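You operate a simulated robot arm through the tools that you are given. There is no shell and no other tool. Be economical: measure what you need, move in short steps, check, and stop when the job is done.

The job below is to be done with a simulated two-armed robot. You get a single attempt, and the scene is never put back.

Task
Hold the blue tub on the top of the yellow platform steady with one hand and put the 72 silver block from the top of the yellow platform in it with the other.
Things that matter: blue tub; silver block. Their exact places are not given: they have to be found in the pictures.

Only the result counts: the job must be done as asked and must still hold three seconds after the hand-in. Knocking over, shifting, dropping, spilling or breaking anything else fails it.

Robot
Two 7-joint arms with two-finger grippers on one trunk, on a base that drives. Base frame: it is fixed to the floor where the robot stands at the start and does not move with it; the origin is under the middle of the robot, x ahead of it, y to its left, z up; the surface under the hand at the start is at about z = 760. Readings come in mm, rad, newtons and seconds.
The left shoulder is at the start at [64, 175, 1127], the right one opposite. With the tool pointing down near the work surface each hand reaches from about 100 to 860 mm from the robot's upright axis, wherever it stands, measured 20 degrees to its own side. Payload 2.94 kg a hand.
The TCP of each hand is the grasp point between the finger pads, 30 mm short of the fingertips. In the tool frame z runs along the fingers and y along their closing line. Largest opening 138 mm; the body of the gripper starts 109 mm behind the TCP.
Orientation is that of the tool frame in the base frame, as a unit quaternion [w, x, y, z]. With the fingers straight down and closing along the base's y, the tool's x points along the base's -x, its y along +y and its z along -z.

Tools
- The arms move only by the tool apply_moves. It takes "left_motion", "right_motion" or both (then of equal length, played together; a hand with none holds still); each is a list of rows, each a list of 7 numbers: the shift along the tool's x, y, z in mm, then the turn, a rotation vector about the tool's x, y, z in rad, then the gripper command, from -1 (fully open) to 1 (shut), values between in proportion. In form: [[x, y, z, ax, ay, az, hand], ...]. A call has 1 to 20 rows; each row shifts and turns the commanded pose from where the row before left it, along the tool's axes as they then stand. A row lasts 0.2 s, in which the tool goes at most 50 mm and 0.15 rad; a call with a longer step from one row to the next is refused whole, and so is a gripper value outside its range. A pose out of reach is approached as far as the arm can. The call stops where the force on the tool passes 40 N (or 10 N more than at its start, if that is more) or the arm is blocked; 0.2 s more then pass. Each finger halts on what it meets, pressing with about 39 N; the grip force reading is that of the motor and also rises with nothing between the fingers. The clock runs only during rows and for 0.2 s after the last one: add rows that do not move to give the fingers time. The reply holds the time, the measured pose of the TCP, the force on the tool along the base axes, the opening and the grip force, in the units named above and with some noise, with the torque about the TCP (base axes, N m) and any sound that the robot's microphone picked up, and new pictures: "pictures" is both (left out), scene, wrist or none (wrist: the cameras of the hands that moved).
- Cameras (640 x 400 px; columns grow to the right, rows downward): "scene" is now at [145.2, 36.9, 1602.9]; the picture's right is [0.49, -0.87, 0.00], its down [-0.66, -0.37, -0.65] and it looks along [0.57, 0.32, -0.76] (base axes); focal length 268 px, centre (320, 200). "left" rides on the left gripper at [71, -19, -146] in its tool frame; the picture's right is [0.26, 0.96, 0.00], its down [-0.85, 0.23, -0.48] and it looks along [-0.46, 0.13, 0.88] (tool axes); focal length 280 px, centre (320, 200). "right" rides on the right gripper at [71, 19, -146] in its tool frame; the picture's right is [-0.26, 0.97, 0.00], its down [-0.85, -0.23, -0.48] and it looks along [-0.46, -0.12, 0.88] (tool axes); focal length 280 px, centre (320, 200).
- lift_body(by): slides the trunk up (or, below 0, down) by that many mm; the arms and the scene camera ride with it, the base frame stays. It gives what a move gives, with no picture.
- roll_base(legs): drives the robot by 1 to 6 legs, each [ahead, turn to the left] in mm and rad, along the robot's own axes; the way and the turn of a leg run together, so that a leg with both is an arc; at most 1500 mm and 3.142 rad a leg. The arms and the cameras ride along, it lands a little off, and it stops where it bumps. It gives what a move gives, and a new picture of the scene camera.
- pan_tilt(pan, tilt): turns the head with the scene camera to pan (to the left, within 2.094 rad either way) and tilt (down, from -0.506 to 1.204), counted from straight ahead of the robot. It gives what a move gives, and a new picture of the scene camera.
- locate(camera, pixels): for up to 12 pixels [column, row] of the newest picture of that camera ("zoom" is the newest enlarged one), the place [x, y, z] in the base frame of the surface seen there, good to about 2 mm. It takes no simulated time.
- zoom(camera, box): a new picture of the part [left, top, right, bottom] of that camera's present view, enlarged. It takes no simulated time.
- hand_in(): hands the job in; it is judged then, once.

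Keep the steps short. Do not move on a guess: measure, check each grasp and each placing, and mend mistakes. In all there are 80 turns and 260 pictures (those below and enlarged ones count). Leave the grippers open and the arms clear of the work at the hand-in unless told otherwise, and finish with a single line.

The tools are called after "Request:" by a JSON object that holds its "op" and its "data". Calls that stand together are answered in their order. apply_moves: Moves the arms, as the interface text tells. Its arguments: {"type":"object","properties":{"left_motion":{"type":"array","items":{"type":"array","items":{"type":"number"}}},"right_motion":{"type":"array","items":{"type":"array","items":{"type":"number"}}},"pictures":{"type":"string","enum":["both","scene","wrist","none"]}},"required":[]} The other tools are called the same way: lift_body (by) slides the trunk up or down; roll_base (legs) drives the base; pan_tilt (pan, tilt) turns the head that bears the scene camera; locate (camera, pixels) gives the place of the surface under pixels of a picture; zoom (camera, box) takes an enlarged picture of a part of a camera's view; hand_in () hands the job in.

At the start:

```text
t: 0.0
left_tool_pos: [492.3, 506.8, 1102.6]
left_ee_rot: [0.0, 0.001, 1.0, -0.001]
left_force: [-0.2, -0.5, -0.4]
left_torque: [-0.02, 0.0, -0.02]
left_width: 138.3
left_grasp_force: 0.0
right_tool_pos: [506.9, 62.4, 1100.6]
right_ee_rot: [0.0, 0.0, 1.0, 0.0]
right_force: [-0.9, -0.2, -0.4]
right_torque: [-0.02, -0.02, 0.01]
right_width: 138.2
right_grasp_force: 0.0
trunk travel left (down, up): [-300.0, 434.0]
robot x, y, heading: [-0.1, -0.6, -0.004]
head pan, tilt: [0.513, 0.862]
```

scene: 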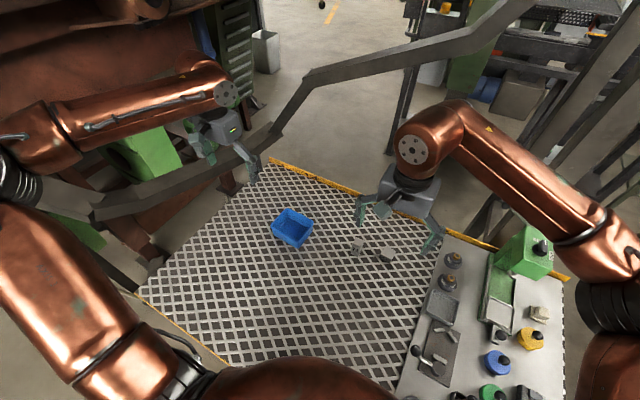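
right: 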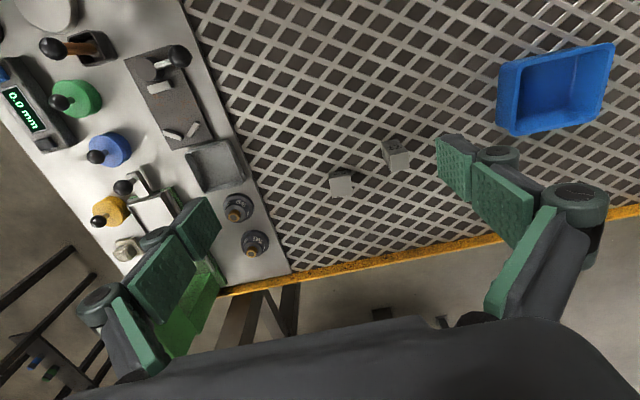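
left: 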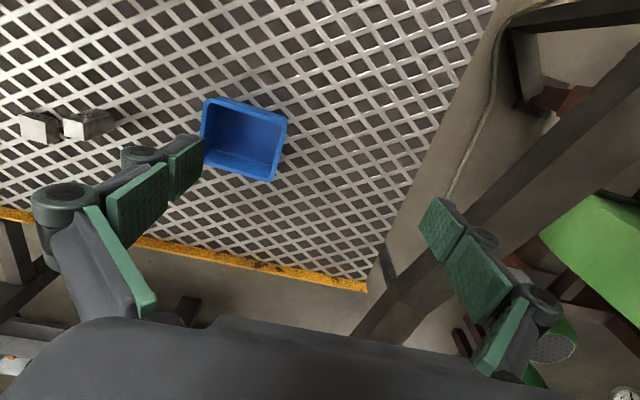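

I see a blue tub near scene (292,227) and two small silver blocks near (357,247) and (386,254). I'll enlarge them to read any markings.

Request:
{"op": "zoom", "data": {"camera": "right", "box": [310, 120, 430, 210]}}

Request:
{"op": "zoom", "data": {"camera": "left", "box": [0, 80, 140, 170]}}

Request:
{"op": "zoom", "data": {"camera": "scene", "box": [260, 195, 420, 280]}}

Request:
{"op": "locate", "data": {"camera": "scene", "pixels": [[357, 243], [387, 250], [291, 208], [313, 222], [296, 245], [272, 227], [293, 227], [330, 260]]}}

```text
4.44 times, centred on (370, 165) of right
```

zoom: 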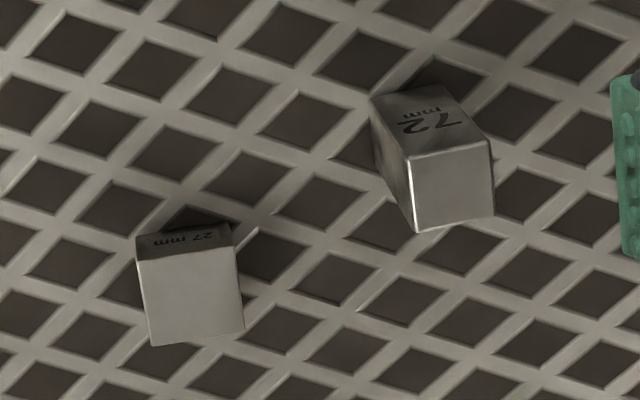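

```text
4.44 times, centred on (70, 125) of left
```

zoom: 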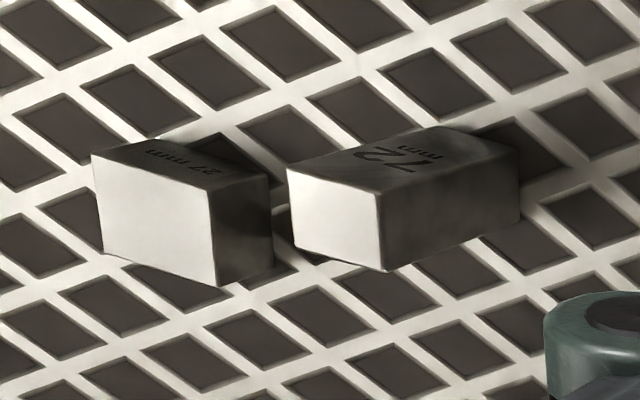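

```text
4.00 times, centred on (340, 238) of scene
```

zoom: 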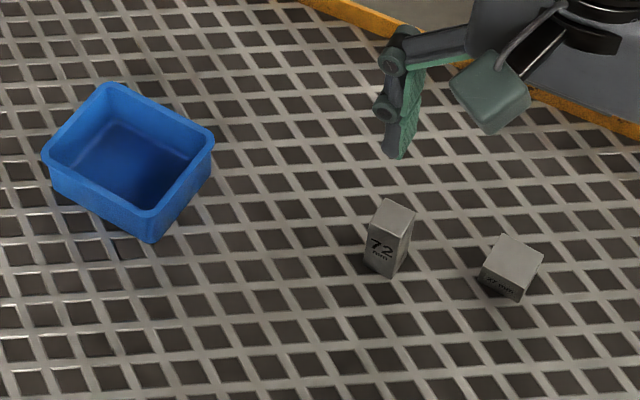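

```text
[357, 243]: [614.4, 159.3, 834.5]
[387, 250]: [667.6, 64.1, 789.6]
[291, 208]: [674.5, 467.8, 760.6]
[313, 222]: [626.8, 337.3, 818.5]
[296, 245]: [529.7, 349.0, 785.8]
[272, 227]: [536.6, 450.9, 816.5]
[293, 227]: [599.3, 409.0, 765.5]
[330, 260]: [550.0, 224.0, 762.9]
```

The 72 block is the left one in the scene, standing upright. I'll measure its top corners (zoom px) and the tub rim.

Request:
{"op": "locate", "data": {"camera": "zoom", "pixels": [[384, 203], [410, 210], [400, 234], [374, 227], [393, 218], [372, 264], [393, 272], [510, 255], [110, 88], [208, 140], [150, 211], [47, 155]]}}

Request:
{"op": "locate", "data": {"camera": "right", "pixels": [[389, 155], [401, 155], [389, 169], [401, 168], [396, 162], [342, 186], [498, 62], [612, 46], [600, 112], [512, 134], [550, 90]]}}

```text
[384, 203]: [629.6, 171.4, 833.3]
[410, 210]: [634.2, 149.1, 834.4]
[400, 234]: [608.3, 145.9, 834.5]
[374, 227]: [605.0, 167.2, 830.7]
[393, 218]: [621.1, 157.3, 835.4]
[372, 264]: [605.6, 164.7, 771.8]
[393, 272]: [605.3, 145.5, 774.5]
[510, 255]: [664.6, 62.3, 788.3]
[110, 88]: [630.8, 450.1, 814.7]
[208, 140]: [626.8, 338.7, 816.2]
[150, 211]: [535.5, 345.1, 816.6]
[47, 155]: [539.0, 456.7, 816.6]
```

```text
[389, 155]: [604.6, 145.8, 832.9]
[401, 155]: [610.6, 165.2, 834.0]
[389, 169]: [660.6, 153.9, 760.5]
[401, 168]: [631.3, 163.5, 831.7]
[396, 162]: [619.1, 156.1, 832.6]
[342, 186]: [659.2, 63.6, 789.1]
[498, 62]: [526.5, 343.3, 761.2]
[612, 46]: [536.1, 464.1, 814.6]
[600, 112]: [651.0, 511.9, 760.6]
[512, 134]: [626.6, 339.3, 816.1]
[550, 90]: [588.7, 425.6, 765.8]
```

The 72 block is centred at about (619,157), top z 834, yawed about +0.12. The tub rim is centred at about (583,398), z 816, about 95 × 112, yawed about −0.07. Plan: the left hand straddles the tub across x near its left end, and the right hand grips the block across x. First I turn both hands high up.

Request:
{"op": "apply_moves", "data": {"left_motion": [[0, 0, 0, 0, 0, 0.1368, -1], [0, 0, 0, 0, 0, 0.1368, -1], [0, 0, 0, 0, 0, 0.1368, -1], [0, 0, 0, 0, 0, 0.1368, -1], [0, 0, 0, 0, 0, 0.1368, -1], [0, 0, 0, 0, 0, 0.1368, -1], [0, 0, 0, 0, 0, 0.1368, -1], [0, 0, 0, 0, 0, 0.1368, -1], [0, 0, 0, 0, 0, 0.1368, -1], [0, 0, 0, 0, 0, 0.1368, -1], [0, 0, 0, 0, 0, 0.1368, -1], [0, 0, 0, 0, 0, 0.1368, -1], [0, 0, 0, 0, 0, 0, -1]], "right_motion": [[0, 0, 0, 0, 0, -0.141, -1], [0, 0, 0, 0, 0, -0.141, -1], [0, 0, 0, 0, 0, -0.141, -1], [0, 0, 0, 0, 0, -0.141, -1], [0, 0, 0, 0, 0, -0.141, -1], [0, 0, 0, 0, 0, -0.141, -1], [0, 0, 0, 0, 0, -0.141, -1], [0, 0, 0, 0, 0, -0.141, -1], [0, 0, 0, 0, 0, -0.141, -1], [0, 0, 0, 0, 0, -0.141, -1], [0, 0, 0, 0, 0, -0.141, -1], [0, 0, 0, 0, 0, -0.141, -1], [0, 0, 0, 0, 0, 0, -1]]}}

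```text
t: 2.8
left_tool_pos: [491.8, 507.2, 1103.0]
left_ee_rot: [0.002, 0.733, 0.68, -0.002]
left_force: [-0.2, -0.3, 0.3]
left_torque: [-0.02, -0.02, 0.01]
left_width: 138.1
left_grasp_force: 0.0
right_tool_pos: [508.1, 60.3, 1100.3]
right_ee_rot: [0.0, -0.555, 0.832, 0.002]
right_force: [-0.3, 0.1, 0.4]
right_torque: [0.02, -0.02, 0.04]
right_width: 138.4
right_grasp_force: 0.1
right hand out of reach, approached as far as the arm can: row 9, 10, 11, 12
trunk travel left (down, up): [-300.0, 434.0]
robot x, y, heading: [-2.7, -0.5, 0.001]
head pan, tilt: [0.513, 0.862]
```

scene: 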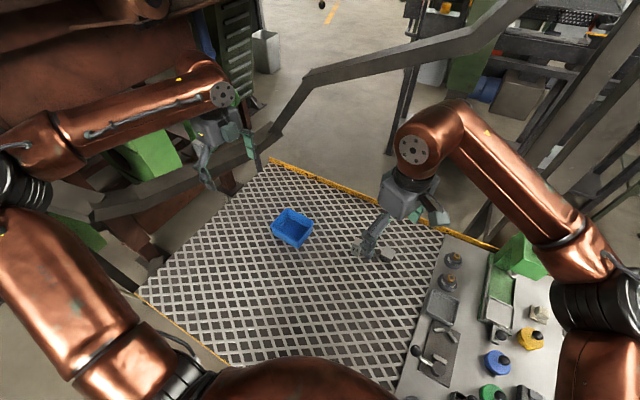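
right: 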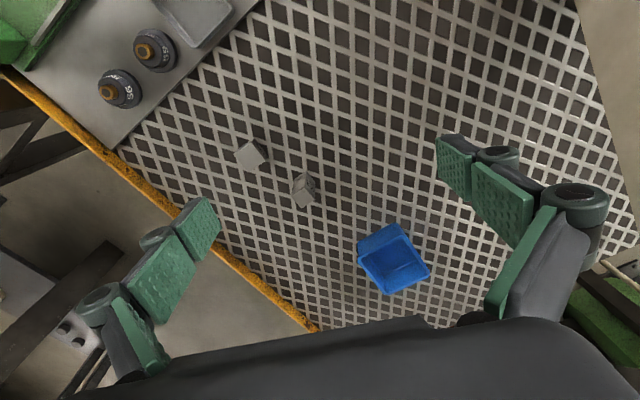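
left: 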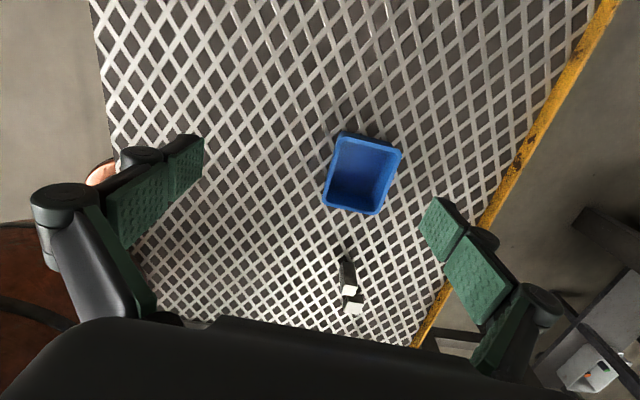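

The right wrist could not turn fully and stopped at about 1.18 rad. So instead the right hand will grip the block across y, and the left hand will tilt outward by about 0.45 rad to leave room. I turn the right back and tilt the left.

Request:
{"op": "apply_moves", "data": {"left_motion": [[0, 0, 0, 0, -0.15, 0, -1], [0, 0, 0, 0, -0.15, 0, -1], [0, 0, 0, 0, -0.15, 0, -1], [0, 0, 0, 0, 0, 0, -1], [0, 0, 0, 0, 0, 0, -1], [0, 0, 0, 0, 0, 0, -1], [0, 0, 0, 0, 0, 0, -1]], "right_motion": [[0, 0, 0, 0, 0, 0.15, -0.2], [0, 0, 0, 0, 0, 0.15, -0.2], [0, 0, 0, 0, 0, 0.15, -0.2], [0, 0, 0, 0, 0, 0.15, -0.2], [0, 0, 0, 0, 0, 0.15, -0.2], [0, 0, 0, 0, 0, 0.15, -0.2], [0, 0, 0, 0, 0, 0.15, -0.2]], "pictures": "none"}}

```text
t: 4.4
left_tool_pos: [491.6, 507.3, 1103.1]
left_ee_rot: [0.153, 0.713, 0.664, -0.164]
left_force: [-0.4, 0.3, -0.3]
left_torque: [0.0, 0.01, 0.0]
left_width: 138.3
left_grasp_force: 0.0
right_tool_pos: [506.5, 62.8, 1099.7]
right_ee_rot: [-0.001, -0.062, 0.998, 0.0]
right_force: [-0.7, 0.0, -0.1]
right_torque: [0.02, 0.01, -0.02]
right_width: 83.1
right_grasp_force: 0.1
trunk travel left (down, up): [-300.0, 434.0]
robot x, y, heading: [1.2, -1.0, -0.003]
head pan, tilt: [0.513, 0.862]
```

Both orientations are as planned. Next I move the left hand to a point backed off from the tub's left part and the right hand above the block.

Request:
{"op": "apply_moves", "data": {"left_motion": [[12.25, 16.3, 28.5, 0, 0, 0, -1], [12.25, 16.3, 28.5, 0, 0, 0, -1], [12.25, 16.3, 28.5, 0, 0, 0, -1], [12.25, 16.3, 28.5, 0, 0, 0, -1], [12.25, 16.3, 28.5, 0, 0, 0, -1], [12.25, 16.3, 28.5, 0, 0, 0, -1], [0, 0, 0, 0, 0, 0, -1]], "right_motion": [[-20.55, 13.25, 23.3, 0, 0, 0, -0.2], [-20.55, 13.25, 23.3, 0, 0, 0, -0.2], [-20.55, 13.25, 23.3, 0, 0, 0, -0.2], [-20.55, 13.25, 23.3, 0, 0, 0, -0.2], [-20.55, 13.25, 23.3, 0, 0, 0, -0.2], [-20.55, 13.25, 23.3, 0, 0, 0, -0.2], [0, 0, 0, 0, 0, 0, -0.2]]}}

```text
t: 6.0
left_tool_pos: [589.9, 489.5, 918.3]
left_ee_rot: [0.153, 0.714, 0.664, -0.163]
left_force: [0.1, -1.3, -0.1]
left_torque: [-0.01, -0.05, -0.01]
left_width: 138.4
left_grasp_force: 0.0
right_tool_pos: [616.1, 155.7, 962.0]
right_ee_rot: [0.0, -0.063, 0.998, 0.0]
right_force: [-0.7, -1.1, 0.1]
right_torque: [0.02, -0.04, -0.04]
right_width: 83.1
right_grasp_force: 0.1
trunk travel left (down, up): [-300.0, 434.0]
robot x, y, heading: [0.0, -1.4, 0.002]
head pan, tilt: [0.513, 0.862]
```

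scene: 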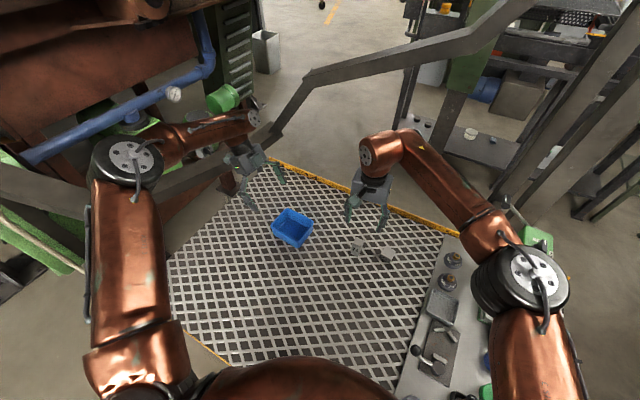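
right: 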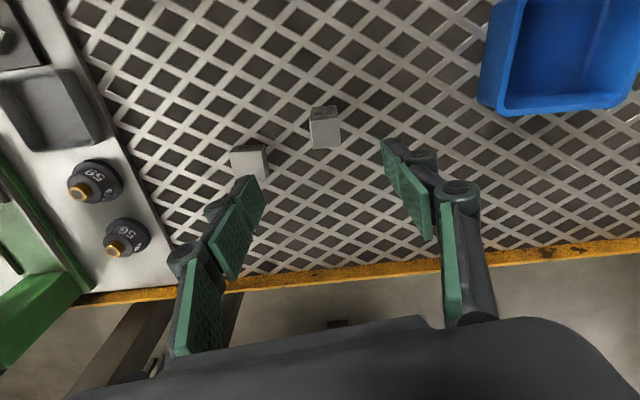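
left: 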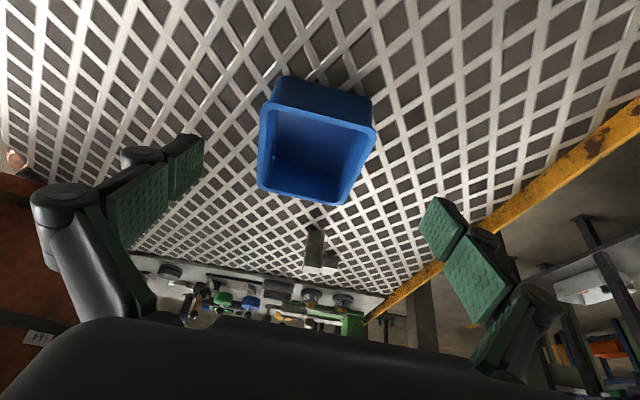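

Both hands are in place. I re-measure the tub with the left camera and the block top with the right camera.

Request:
{"op": "locate", "data": {"camera": "left", "pixels": [[272, 107], [371, 130], [341, 202], [262, 184], [275, 145], [358, 165], [305, 165]]}}

Request:
{"op": "locate", "data": {"camera": "right", "pixels": [[312, 123], [337, 120], [313, 146], [338, 144], [325, 134], [249, 165]]}}

```text
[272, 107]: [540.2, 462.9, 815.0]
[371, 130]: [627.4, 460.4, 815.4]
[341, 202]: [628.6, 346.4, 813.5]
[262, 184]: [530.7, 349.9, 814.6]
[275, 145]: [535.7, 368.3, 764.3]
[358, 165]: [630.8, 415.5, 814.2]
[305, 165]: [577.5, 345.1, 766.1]
```

```text
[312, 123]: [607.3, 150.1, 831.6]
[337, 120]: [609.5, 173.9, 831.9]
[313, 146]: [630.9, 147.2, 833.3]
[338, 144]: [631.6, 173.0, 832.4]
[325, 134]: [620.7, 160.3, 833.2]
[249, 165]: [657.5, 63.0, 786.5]
```

The block's yaw reading disagrees with the earlier one, so I zoom in.

Request:
{"op": "zoom", "data": {"camera": "right", "box": [293, 95, 357, 160]}}

Request:
{"op": "zoom", "data": {"camera": "scene", "box": [335, 230, 383, 260]}}

```text
6.15 times, centred on (325, 128) of right
```

zoom: 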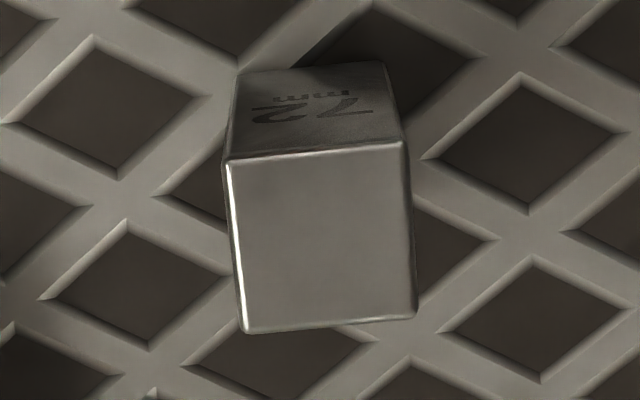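

```text
13.33 times, centred on (359, 245) of scene
```

zoom: 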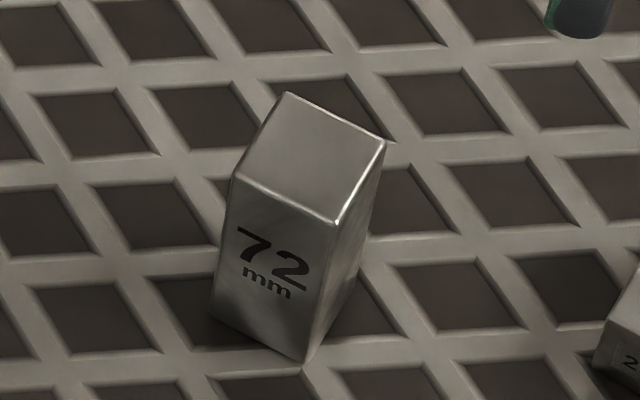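

Request:
{"op": "locate", "data": {"camera": "zoom", "pixels": [[287, 98], [381, 142], [337, 217], [238, 180], [310, 157], [222, 310], [300, 350], [235, 200], [333, 240]]}}

```text
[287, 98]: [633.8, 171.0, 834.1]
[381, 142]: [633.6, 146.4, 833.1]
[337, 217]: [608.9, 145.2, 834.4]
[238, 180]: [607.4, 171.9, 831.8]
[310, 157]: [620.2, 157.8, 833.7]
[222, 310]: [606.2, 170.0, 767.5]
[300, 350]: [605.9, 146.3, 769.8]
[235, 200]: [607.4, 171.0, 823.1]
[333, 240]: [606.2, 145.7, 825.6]
```

The close view gives block yaw ≈ 0 and centre ≈ (620,158). I correct the right hand's yaw and position, and send the left hand down around the tub without closing.

Request:
{"op": "apply_moves", "data": {"left_motion": [[0, -2.5, 20, 0, 0, 0, -1], [0, 0, 25, 0, 0, 0, -1], [0, 0, 25, 0, 0, 0, -1], [0, 0, 25, 0, 0, 0, -1], [0, 0, 20, 0, 0, 0, -1], [0, 0, 15, 0, 0, 0, -1], [0, 0, 0, 0, 0, 0, -1]], "right_motion": [[-4.2, 2.3, 0, 0, 0, 0, -0.2], [0, 0, 0, 0, 0, 0.12, -0.2], [0, 0, 0, 0, 0, 0, -0.2], [0, 0, 0, 0, 0, 0, -0.2], [0, 0, 0, 0, 0, 0, -0.2], [0, 0, 0, 0, 0, 0, -0.2], [0, 0, 0, 0, 0, 0, -0.2]]}}

```text
t: 7.6
left_tool_pos: [567.9, 427.3, 812.5]
left_ee_rot: [0.152, 0.713, 0.664, -0.164]
left_force: [0.3, 0.2, 0.0]
left_torque: [0.03, -0.01, 0.02]
left_width: 138.1
left_grasp_force: 0.0
left hand out of reach, approached as far as the arm can: row 4, 5, 6
right_tool_pos: [623.4, 159.9, 961.1]
right_ee_rot: [-0.001, -0.002, 1.0, 0.001]
right_force: [0.0, -0.3, -0.1]
right_torque: [0.01, -0.03, 0.0]
right_width: 82.6
right_grasp_force: 0.0
trunk travel left (down, up): [-300.0, 434.0]
robot x, y, heading: [0.5, 0.1, -0.003]
head pan, tilt: [0.513, 0.862]
```

scene: 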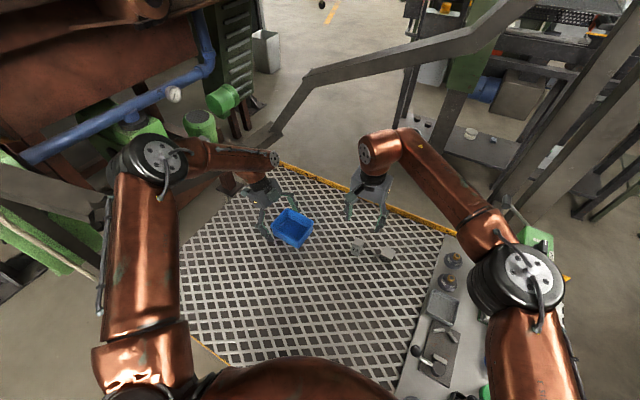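
right: 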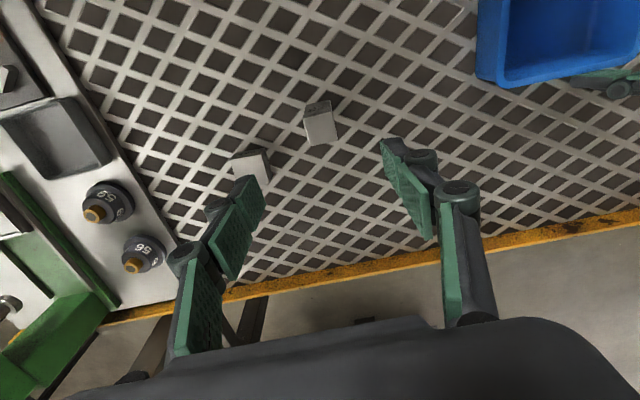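
left: 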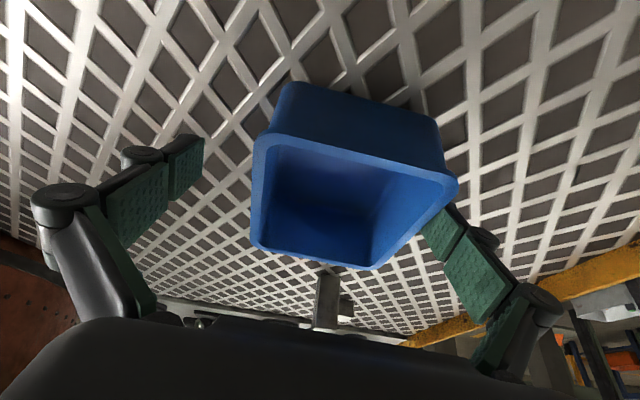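

The left hand ran into a reach limit about 12 mm high and 15 mm short in x. It is not touching anything. I back both hands up, then lower the trunk so the arms are less stretched; I also check the heights of the elbows.

Request:
{"op": "apply_moves", "data": {"left_motion": [[0, 3, -30, 0, 0, 0, -1], [0, 3, -30, 0, 0, 0, -1], [0, 3, -30, 0, 0, 0, -1], [0, 3, -30, 0, 0, 0, -1], [0, 0, -30, 0, 0, 0, -1], [0, 0, -30, 0, 0, 0, -1], [0, 0, 0, 0, 0, 0, -1]], "right_motion": [[0, 0, -25, 0, 0, 0, -0.2], [0, 0, -25, 0, 0, 0, -0.2], [0, 0, -25, 0, 0, 0, -0.2], [0, 0, -25, 0, 0, 0, -0.2], [0, 0, -25, 0, 0, 0, -0.2], [0, 0, 0, 0, 0, 0, -0.2], [0, 0, 0, 0, 0, 0, -0.2]], "pictures": "scene"}}

Request:
{"op": "locate", "data": {"camera": "scene", "pixels": [[158, 160], [125, 190], [106, 310], [148, 360], [180, 240], [225, 362], [529, 278], [500, 310], [240, 345], [430, 340]]}}

```text
t: 9.2
left_tool_pos: [586.4, 505.2, 976.4]
left_ee_rot: [0.153, 0.714, 0.663, -0.165]
left_force: [0.0, 0.1, 1.5]
left_torque: [0.01, 0.02, 0.0]
left_width: 137.9
left_grasp_force: 0.1
right_tool_pos: [622.3, 159.1, 1084.8]
right_ee_rot: [-0.001, -0.003, 1.0, 0.0]
right_force: [0.1, 0.1, 0.2]
right_torque: [-0.02, 0.02, -0.03]
right_width: 82.5
right_grasp_force: 0.1
trunk travel left (down, up): [-300.0, 434.0]
robot x, y, heading: [0.7, -0.8, -0.001]
head pan, tilt: [0.513, 0.862]
```

scene: 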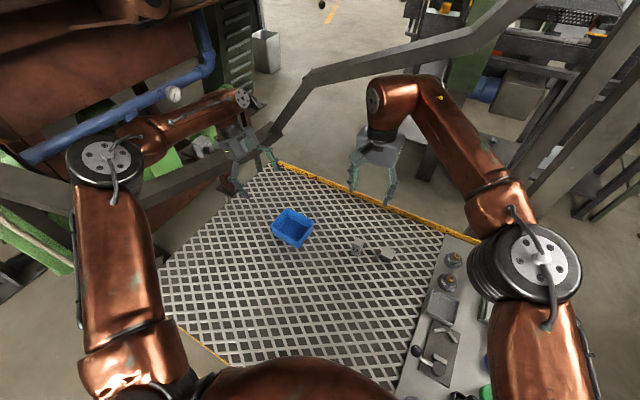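

```text
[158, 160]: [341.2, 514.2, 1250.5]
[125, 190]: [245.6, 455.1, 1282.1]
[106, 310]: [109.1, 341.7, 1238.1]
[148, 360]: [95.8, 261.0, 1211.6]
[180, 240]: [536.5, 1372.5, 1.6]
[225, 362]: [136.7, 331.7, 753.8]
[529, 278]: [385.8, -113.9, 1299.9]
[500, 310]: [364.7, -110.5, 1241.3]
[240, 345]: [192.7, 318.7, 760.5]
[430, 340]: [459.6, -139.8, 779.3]
```

The elbows are well up (z 1250–1300), so lowering is safe. I lower the trunk by 130 mm, which brings the left hand to about z 846 and the right to about 955, both clear of everything.

Request:
{"op": "lift_body", "data": {"by": -130}}

```text
t: 10.8
left_tool_pos: [572.1, 500.7, 851.0]
left_ee_rot: [0.159, 0.716, 0.661, -0.158]
left_force: [0.8, 0.1, -0.1]
left_torque: [-0.02, 0.06, 0.0]
left_width: 138.0
left_grasp_force: 0.0
right_tool_pos: [607.7, 155.8, 963.4]
right_ee_rot: [0.008, -0.003, 1.0, 0.0]
right_force: [0.5, -0.3, -0.3]
right_torque: [0.03, 0.03, -0.02]
right_width: 82.8
right_grasp_force: 0.0
trunk travel left (down, up): [-170.0, 564.0]
robot x, y, heading: [0.3, 1.8, 0.003]
head pan, tilt: [0.513, 0.862]
```

Both hands shifted about 14 mm in x while the trunk slid. I bring the left hand back onto its approach line at about 100 mm back, and recentre the right over the block.

Request:
{"op": "apply_moves", "data": {"left_motion": [[-17.5, 8, -13, 0, 0, 0, -1], [-17.5, 8, -13, 0, 0, 0, -1], [0, 0, 0, 0, 0, 0, -1]], "right_motion": [[-6, 1, 0, 0, 0, 0, -0.2], [-6, 1, 0, 0, 0, 0, -0.2], [0, 0, 0, 0, 0, 0, -0.2]], "pictures": "none"}}

```text
t: 11.1
left_tool_pos: [600.1, 481.9, 823.8]
left_ee_rot: [0.148, 0.718, 0.657, -0.175]
left_force: [0.6, 2.2, 2.5]
left_torque: [-0.06, -0.04, -0.03]
left_width: 137.3
left_grasp_force: 0.0
right_tool_pos: [635.8, 150.4, 928.8]
right_ee_rot: [-0.01, -0.01, 1.0, -0.002]
right_force: [-1.1, 0.5, 3.7]
right_torque: [-0.05, -0.09, -0.01]
right_width: 82.9
right_grasp_force: 0.1
trunk travel left (down, up): [-170.0, 564.0]
robot x, y, heading: [-2.8, -0.5, -0.001]
head pan, tilt: [0.513, 0.862]
stopped in row 1 (left hand): the arm was blocked; the commanded pose is now the measured one
```

The move stopped as "blocked" while both hands dipped, so the trunk was probably still settling. I hold still and look.

Request:
{"op": "apply_moves", "data": {"left_motion": [[0, 0, 0, 0, 0, 0, -1], [0, 0, 0, 0, 0, 0, -1]], "right_motion": [[0, 0, 0, 0, 0, 0, -0.2], [0, 0, 0, 0, 0, 0, -0.2]]}}

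```text
t: 11.4
left_tool_pos: [616.2, 470.4, 791.9]
left_ee_rot: [0.135, 0.719, 0.653, -0.197]
left_force: [0.4, 1.6, 2.0]
left_torque: [-0.02, 0.01, -0.01]
left_width: 137.4
left_grasp_force: 0.0
right_tool_pos: [646.7, 152.9, 898.9]
right_ee_rot: [-0.025, -0.033, 0.999, -0.008]
right_force: [0.3, -0.7, 4.1]
right_torque: [0.17, 0.03, -0.01]
right_width: 82.8
right_grasp_force: 0.1
trunk travel left (down, up): [-170.0, 564.0]
robot x, y, heading: [-3.4, 0.1, -0.001]
head pan, tilt: [0.513, 0.862]
stopped in row 1 (left hand): the arm was blocked; the commanded pose is now the measured one
```

scene: 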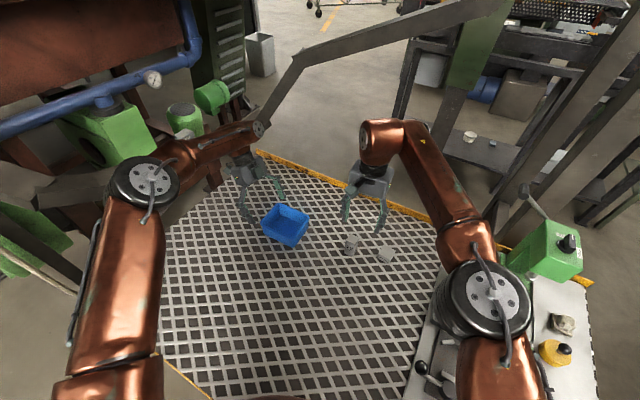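
right: 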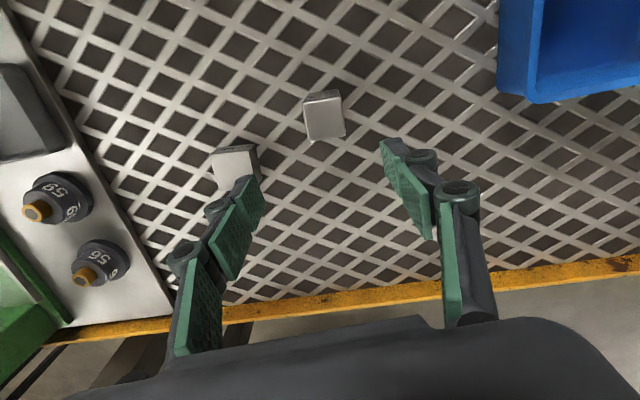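
left: 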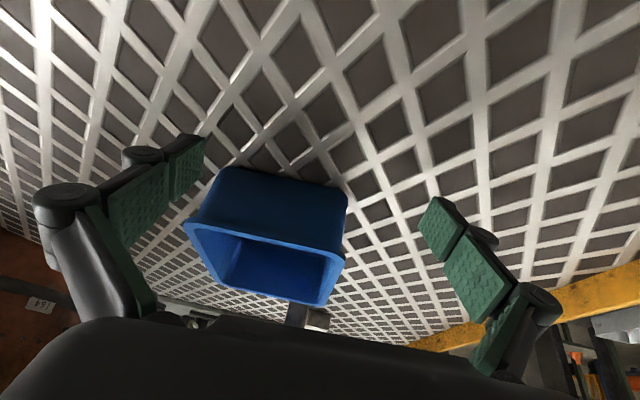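

Both hands keep sinking because the commanded pose is reset to the measured one each time. I command both upward straight away.

Request:
{"op": "apply_moves", "data": {"left_motion": [[-13, 0, -27, 0, 0, 0, -1], [-13, 0, -27, 0, 0, 0, -1], [-9, 0, -18, 0, 0, 0, -1], [0, 0, 0, 0, 0, 0, -1], [0, 0, 0, 0, 0, 0, -1]], "right_motion": [[0, 0, -30, 0, 0, 0, -0.2], [0, 0, -30, 0, 0, 0, -0.2], [0, 0, -20, 0, 0, 0, -0.2], [0, 0, 0, 0, 0, 0, -0.2], [0, 0, 0, 0, 0, 0, -0.2]]}}

```text
t: 11.8
left_tool_pos: [636.5, 475.7, 820.8]
left_ee_rot: [0.157, 0.716, 0.653, -0.19]
left_force: [-0.5, -1.0, -0.6]
left_torque: [0.0, -0.05, 0.02]
left_width: 138.1
left_grasp_force: 0.1
right_tool_pos: [652.1, 157.6, 882.0]
right_ee_rot: [-0.038, -0.061, 0.997, -0.012]
right_force: [1.1, 0.0, 4.9]
right_torque: [0.06, -0.01, 0.01]
right_width: 83.0
right_grasp_force: 0.0
trunk travel left (down, up): [-170.0, 564.0]
robot x, y, heading: [-6.8, 1.1, -0.006]
head pan, tilt: [0.513, 0.862]
stopped in row 1 (left hand): the arm was blocked; the commanded pose is now the measured one
```

scene: 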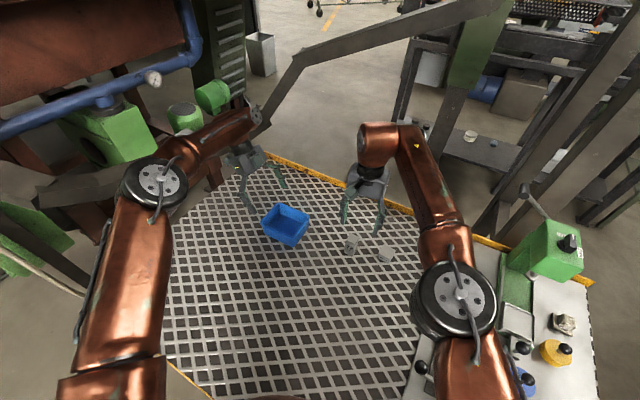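
right: 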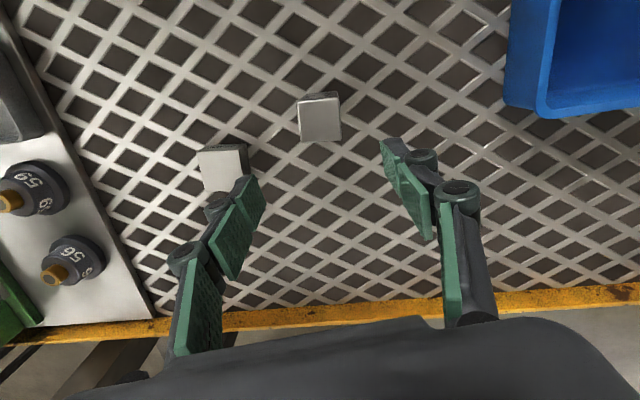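
left: 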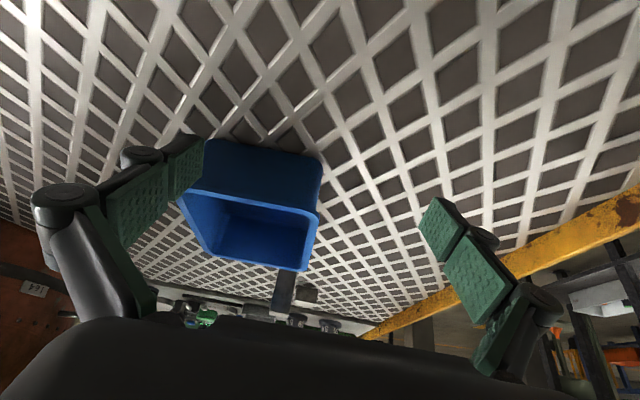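

The base reading is moving back (x −6.8), so something may be pressing on the robot at the lowered height. I raise the trunk again.

Request:
{"op": "lift_body", "data": {"by": 130}}

```text
t: 12.1
left_tool_pos: [653.5, 502.8, 862.7]
left_ee_rot: [0.201, 0.703, 0.662, -0.165]
left_force: [-1.5, 4.0, 1.5]
left_torque: [-0.24, -0.11, 0.05]
left_width: 137.4
left_grasp_force: 0.1
right_tool_pos: [657.8, 153.1, 856.2]
right_ee_rot: [-0.052, -0.068, 0.996, -0.013]
right_force: [-0.2, -0.6, 2.8]
right_torque: [0.1, 0.07, -0.02]
right_width: 82.7
right_grasp_force: 0.0
trunk travel left (down, up): [-171.0, 563.0]
robot x, y, heading: [-6.5, 2.8, -0.001]
head pan, tilt: [0.513, 0.862]
stopped: the arm was blocked; the commanded pose is now the measured one
```

The lift stopped as well, and the right hand is still sinking near the block. I move only the right hand up, leaving the left out of the call.

Request:
{"op": "apply_moves", "data": {"right_motion": [[0, 0, -40, 0, 0, 0, -0.2], [0, 0, -40, 0, 0, 0, -0.2], [0, 0, -40, 0, 0, 0, -0.2], [0, 0, 0, 0, 0, 0, -0.2]], "pictures": "scene"}}

```text
t: 12.4
left_tool_pos: [664.3, 528.0, 902.5]
left_ee_rot: [0.245, 0.69, 0.667, -0.141]
left_force: [0.3, -0.3, 0.1]
left_torque: [0.0, 0.03, 0.03]
left_width: 137.7
left_grasp_force: 0.0
right_tool_pos: [660.1, 145.4, 848.8]
right_ee_rot: [-0.064, -0.075, 0.995, -0.013]
right_force: [-0.1, 0.2, 3.1]
right_torque: [-0.1, -0.09, 0.01]
right_width: 83.0
right_grasp_force: 0.5
right hand out of reach, approached as far as the arm can: row 1
trunk travel left (down, up): [-171.0, 563.0]
robot x, y, heading: [-9.3, -3.4, 0.001]
head pan, tilt: [0.513, 0.862]
stopped in row 1 (left hand): the arm was blocked; the commanded pose is now the measured one
```

scene: 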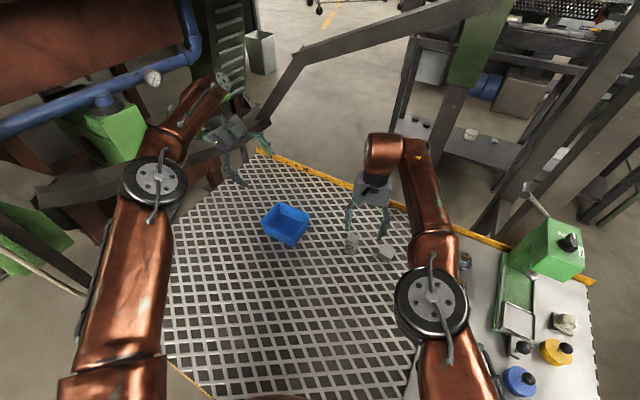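

The right elbow is swinging inward and the left hand is rising by itself, so the arms are still reconfiguring. I look straight down at the trunk and near platform edge for contact.

Request:
{"op": "pan_tilt", "data": {"pan": 0.3, "tilt": 1.2}}

```text
t: 13.2
left_tool_pos: [662.9, 527.0, 902.2]
left_ee_rot: [0.244, 0.69, 0.666, -0.14]
left_force: [0.3, 0.2, 0.1]
left_torque: [0.03, 0.01, -0.03]
left_width: 137.8
left_grasp_force: 0.1
right_tool_pos: [659.3, 145.1, 847.6]
right_ee_rot: [-0.064, -0.075, 0.995, -0.012]
right_force: [0.3, 0.5, 0.0]
right_torque: [0.0, 0.0, 0.0]
right_width: 82.6
right_grasp_force: 0.1
trunk travel left (down, up): [-171.0, 563.0]
robot x, y, heading: [-8.7, 1.1, -0.003]
head pan, tilt: [0.3, 1.201]
```

scene: 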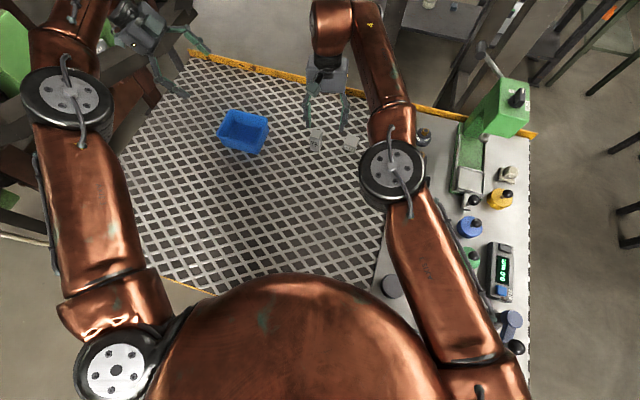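

Everything is now still and force-free, with no contact visible. I test with one small upward step for the right hand alone.

Request:
{"op": "apply_moves", "data": {"right_motion": [[0, 0, -8, 0, 0, 0, -0.2], [0, 0, -8, 0, 0, 0, -0.2], [0, 0, -8, 0, 0, 0, -0.2], [0, 0, 0, 0, 0, 0, -0.2]], "pictures": "scene"}}

```text
t: 13.6
left_tool_pos: [668.4, 556.5, 941.9]
left_ee_rot: [0.286, 0.67, 0.676, -0.11]
left_force: [-0.2, 0.1, -0.6]
left_torque: [-0.03, 0.02, 0.01]
left_width: 138.0
left_grasp_force: 0.1
right_tool_pos: [664.8, 133.9, 828.6]
right_ee_rot: [-0.072, -0.073, 0.995, -0.009]
right_force: [-0.7, 1.2, 3.0]
right_torque: [-0.08, -0.06, 0.01]
right_width: 82.8
right_grasp_force: 0.6
trunk travel left (down, up): [-171.0, 563.0]
robot x, y, heading: [-10.7, -0.1, -0.004]
head pan, tilt: [0.3, 1.201]
stopped in row 1 (left hand): the arm was blocked; the commanded pose is now the measured one
```

scene: 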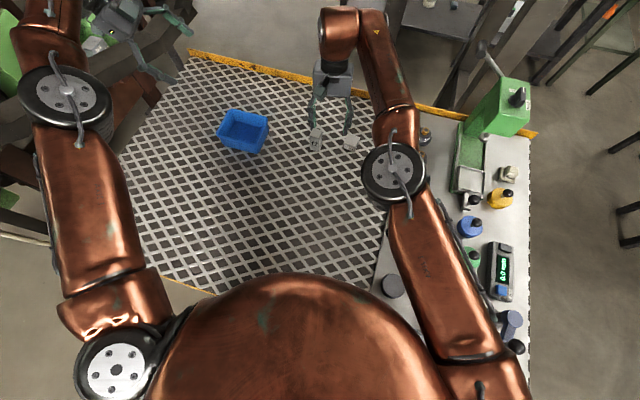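

The left arm is the one reported blocked each time. I check whether its elbow or forearm is touching the machine on the left.

Request:
{"op": "zoom", "data": {"camera": "scene", "box": [0, 0, 200, 125]}}

Request:
{"op": "locate", "data": {"camera": "scene", "pixels": [[70, 95], [55, 20], [95, 60], [10, 50], [125, 60], [20, 110], [120, 20], [392, 172], [410, 230], [380, 60], [280, 330], [200, 292]]}}

```text
3.20 times, centred on (100, 62) of scene
```

zoom: 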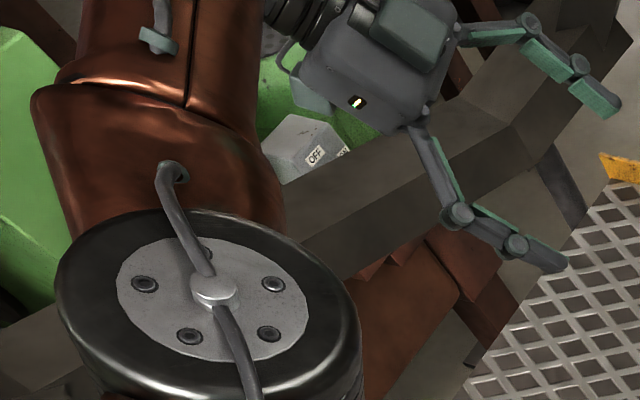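

```text
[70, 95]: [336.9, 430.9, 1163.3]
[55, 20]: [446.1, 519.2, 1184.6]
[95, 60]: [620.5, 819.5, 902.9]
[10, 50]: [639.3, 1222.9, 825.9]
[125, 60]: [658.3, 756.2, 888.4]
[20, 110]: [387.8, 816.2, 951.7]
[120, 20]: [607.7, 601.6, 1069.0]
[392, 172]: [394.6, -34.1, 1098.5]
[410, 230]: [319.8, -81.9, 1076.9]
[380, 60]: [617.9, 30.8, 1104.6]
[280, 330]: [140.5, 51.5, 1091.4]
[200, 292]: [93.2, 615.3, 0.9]
```

No contact is visible, so the left arm's awkward turned and tilted posture seems to be the trouble. I command the left wrist back toward its relaxed orientation and the right hand straight up.

Request:
{"op": "apply_moves", "data": {"left_motion": [[0, 0, -10, 0, 0.1, -0.1, -1], [0, 0, -10, 0, 0.1, -0.1, -1], [0, 0, -10, 0, 0.1, -0.1, -1], [0, 0, 0, 0, 0.1, -0.1, -1]], "right_motion": [[0, 0, -48, 0, 0, 0, -0.2], [0, 0, -48, 0, 0, 0, -0.2], [0, 0, 0, 0, 0, 0, -0.2], [0, 0, 0, 0, 0, 0, -0.2]], "pictures": "wrist"}}

```text
t: 13.9
left_tool_pos: [673.0, 566.1, 947.0]
left_ee_rot: [0.282, 0.649, 0.699, -0.097]
left_force: [1.1, 0.2, -0.6]
left_torque: [0.0, 0.0, 0.0]
left_width: 138.0
left_grasp_force: 0.1
right_tool_pos: [666.9, 124.3, 808.7]
right_ee_rot: [-0.084, -0.073, 0.994, -0.007]
right_force: [1.5, -0.1, 7.1]
right_torque: [-0.43, -0.26, 0.12]
right_width: 90.6
right_grasp_force: 3.0
right hand out of reach, approached as far as the arm can: row 1
trunk travel left (down, up): [-171.0, 563.0]
robot x, y, heading: [-8.2, -0.2, 0.0]
head pan, tilt: [0.3, 1.201]
stopped in row 1 (left hand): the arm was blocked; the commanded pose is now the measured one
```

right: 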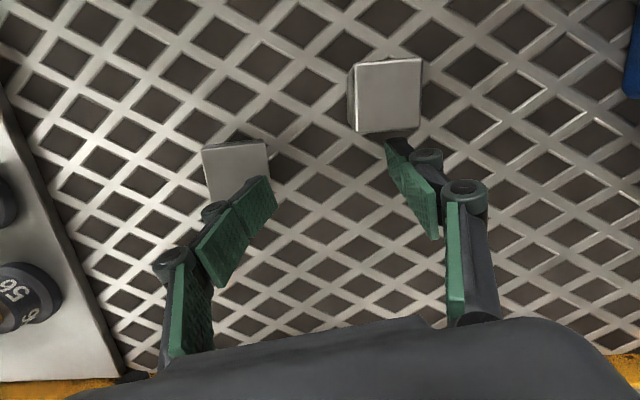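
left: 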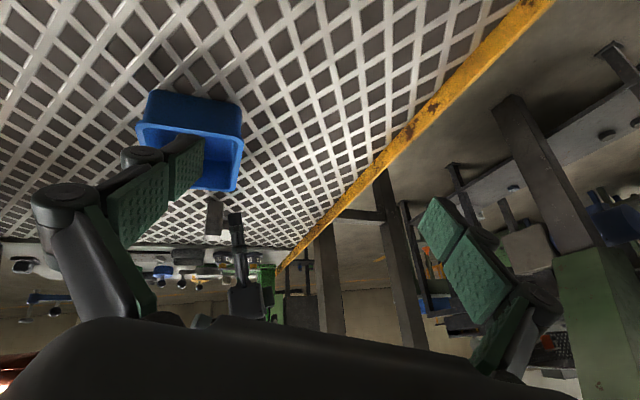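

The right −y fingertip has met the 27 block (width 90.6, about 7 N). While the head moves, the arms hold still, so I use a head move to let everything settle and look at the blocks.

Request:
{"op": "pan_tilt", "data": {"pan": 0.2, "tilt": 1.0}}

Request:
{"op": "zoom", "data": {"camera": "right", "box": [180, 120, 340, 220]}}

```text
t: 14.6
left_tool_pos: [672.8, 566.6, 947.1]
left_ee_rot: [0.281, 0.65, 0.7, -0.098]
left_force: [0.1, -0.3, 0.1]
left_torque: [0.0, -0.03, 0.01]
left_width: 137.7
left_grasp_force: 0.1
right_tool_pos: [667.2, 123.4, 809.5]
right_ee_rot: [-0.083, -0.073, 0.994, -0.008]
right_force: [-1.7, -4.0, 9.9]
right_torque: [-0.46, -0.06, -0.09]
right_width: 89.1
right_grasp_force: 3.2
trunk travel left (down, up): [-171.0, 563.0]
robot x, y, heading: [-12.8, -3.8, -0.003]
head pan, tilt: [0.201, 1.0]
```

scene: 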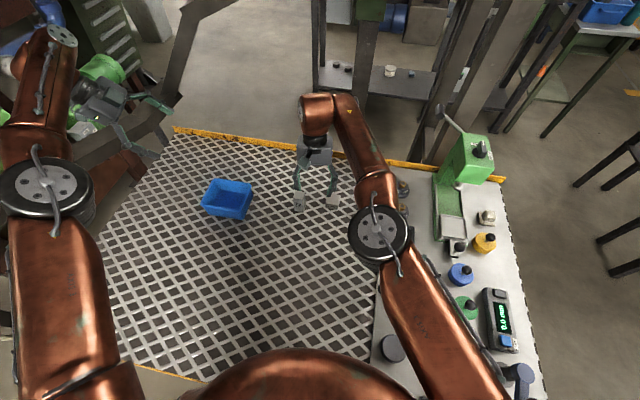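

```text
4.00 times, centred on (260, 170) of right
```

zoom: 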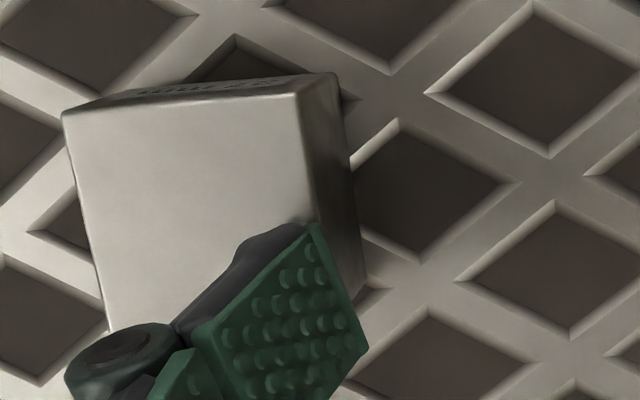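

The fingertip rests on top of the 27 block, which still stands where it was. With the arms at rest, I raise the trunk so that the finger comes straight off.

Request:
{"op": "lift_body", "data": {"by": 130}}

```text
t: 15.8
left_tool_pos: [703.1, 641.3, 1063.2]
left_ee_rot: [0.291, 0.605, 0.74, -0.038]
left_force: [3.0, -0.9, -3.2]
left_torque: [0.02, 0.17, -0.09]
left_width: 137.9
left_grasp_force: 0.1
right_tool_pos: [751.1, 150.7, 1022.5]
right_ee_rot: [-0.007, -0.022, 1.0, 0.013]
right_force: [-1.1, 4.6, -0.8]
right_torque: [-0.51, -0.14, 0.01]
right_width: 83.1
right_grasp_force: 0.1
trunk travel left (down, up): [-274.0, 460.0]
robot x, y, heading: [-9.6, 0.0, 0.005]
head pan, tilt: [0.201, 1.0]
stopped: the arm was blocked; the commanded pose is now the measured one
```

The right hand is now at z 1022 and free. I let things settle with a head move and check the blocks and tub.

Request:
{"op": "pan_tilt", "data": {"pan": 0.35, "tilt": 0.9}}

Request:
{"op": "zoom", "data": {"camera": "scene", "box": [220, 170, 420, 295]}}

```text
t: 16.5
left_tool_pos: [635.7, 603.3, 1109.6]
left_ee_rot: [0.326, 0.638, 0.696, -0.052]
left_force: [-1.4, 1.9, 3.4]
left_torque: [-0.02, -0.01, 0.01]
left_width: 137.9
left_grasp_force: 0.1
right_tool_pos: [659.2, 162.5, 1013.4]
right_ee_rot: [-0.01, -0.068, 0.997, -0.016]
right_force: [-0.4, -0.7, -0.2]
right_torque: [-0.03, 0.07, 0.04]
right_width: 82.7
right_grasp_force: 0.1
trunk travel left (down, up): [-274.0, 460.0]
robot x, y, heading: [-8.1, -4.5, 0.002]
head pan, tilt: [0.351, 0.901]
```

scene: 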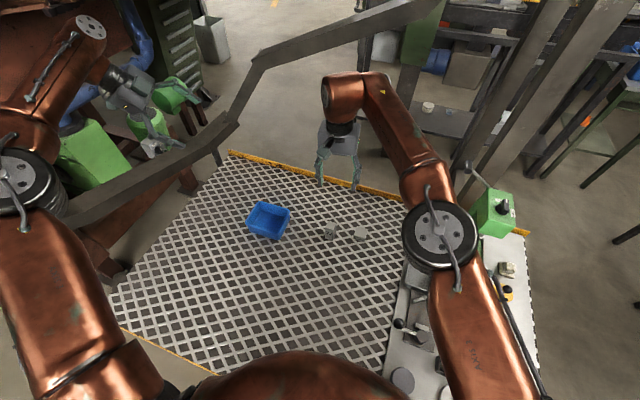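

```text
3.20 times, centred on (320, 232) of scene
```

zoom: 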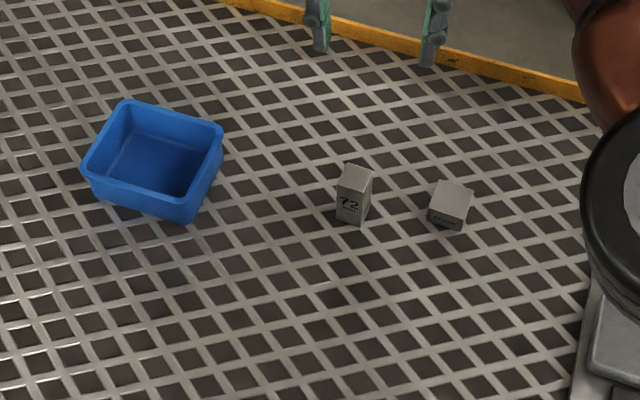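

The blocks and tub all still stand. I measure the 27 block, 72 block and tub again.

Request:
{"op": "locate", "data": {"camera": "zoom", "pixels": [[455, 193], [432, 218], [463, 226], [436, 205], [355, 176], [338, 217], [360, 222], [127, 103], [220, 128], [184, 202], [86, 168]]}}

Request:
{"op": "apply_moves", "data": {"right_motion": [[0, 0, -3, 0, 0, 0, -0.2], [0, 0, -3, 0, 0, 0, -0.2], [0, 0, 0, 0, 0, 0, -0.2]], "pictures": "none"}}

```text
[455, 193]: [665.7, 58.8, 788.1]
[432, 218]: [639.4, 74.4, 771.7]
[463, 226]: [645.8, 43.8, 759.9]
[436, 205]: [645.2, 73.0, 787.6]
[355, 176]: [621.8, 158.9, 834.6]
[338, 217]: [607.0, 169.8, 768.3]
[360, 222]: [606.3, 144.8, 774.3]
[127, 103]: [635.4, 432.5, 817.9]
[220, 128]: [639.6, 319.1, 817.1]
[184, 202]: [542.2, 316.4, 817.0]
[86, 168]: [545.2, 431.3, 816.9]
```

```text
t: 17.4
left_tool_pos: [648.2, 624.6, 1097.2]
left_ee_rot: [0.327, 0.621, 0.711, -0.045]
left_force: [-0.2, 2.9, -1.9]
left_torque: [-0.36, -0.12, -0.11]
left_width: 137.9
left_grasp_force: 0.1
right_tool_pos: [685.1, 181.4, 1026.2]
right_ee_rot: [-0.013, -0.065, 0.998, -0.019]
right_force: [-1.3, 2.0, -1.1]
right_torque: [-0.2, -0.12, 0.0]
right_width: 82.8
right_grasp_force: 0.0
trunk travel left (down, up): [-274.0, 460.0]
robot x, y, heading: [-7.5, -0.7, 0.001]
head pan, tilt: [0.351, 0.901]
stopped in row 3 (left hand): the arm was blocked; the commanded pose is now the measured one
```

The tub has slid about 24 mm toward −y and now spans x 540–638, y 317–432, still upright. The 27 block is unchanged within error. The left arm still isn't settled, so I give a zero move and look.

Request:
{"op": "apply_moves", "data": {"left_motion": [[0, 0, 0, 0, 0, 0, -1], [0, 0, 0, 0, 0, 0, -1], [0, 0, 0, 0, 0, 0, -1]], "pictures": "both"}}

```text
t: 17.7
left_tool_pos: [592.1, 621.6, 1128.2]
left_ee_rot: [0.35, 0.623, 0.699, -0.024]
left_force: [3.1, -5.6, 4.0]
left_torque: [0.69, 0.47, 0.06]
left_width: 138.1
left_grasp_force: 0.0
right_tool_pos: [653.3, 169.6, 1075.5]
right_ee_rot: [0.023, -0.03, 0.999, -0.001]
right_force: [-2.2, 1.0, -2.9]
right_torque: [-0.22, -0.15, -0.01]
right_width: 82.9
right_grasp_force: 0.0
trunk travel left (down, up): [-274.0, 460.0]
robot x, y, heading: [-8.2, -1.8, -0.001]
head pan, tilt: [0.351, 0.901]
stopped in row 1 (left hand): the arm was blocked; the commanded pose is now the measured one
```

scene: 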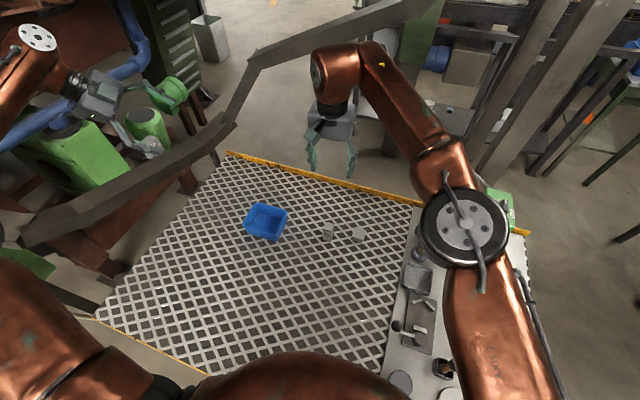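
left: 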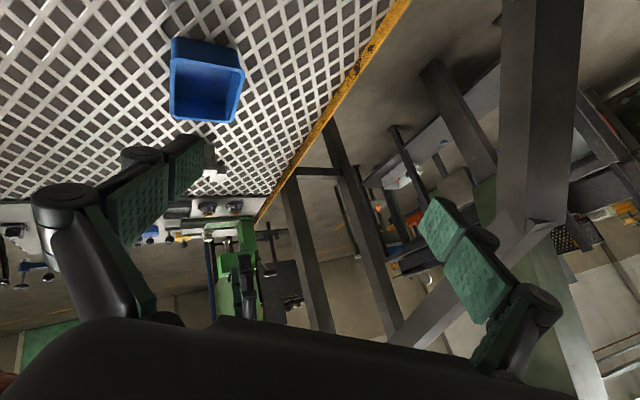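

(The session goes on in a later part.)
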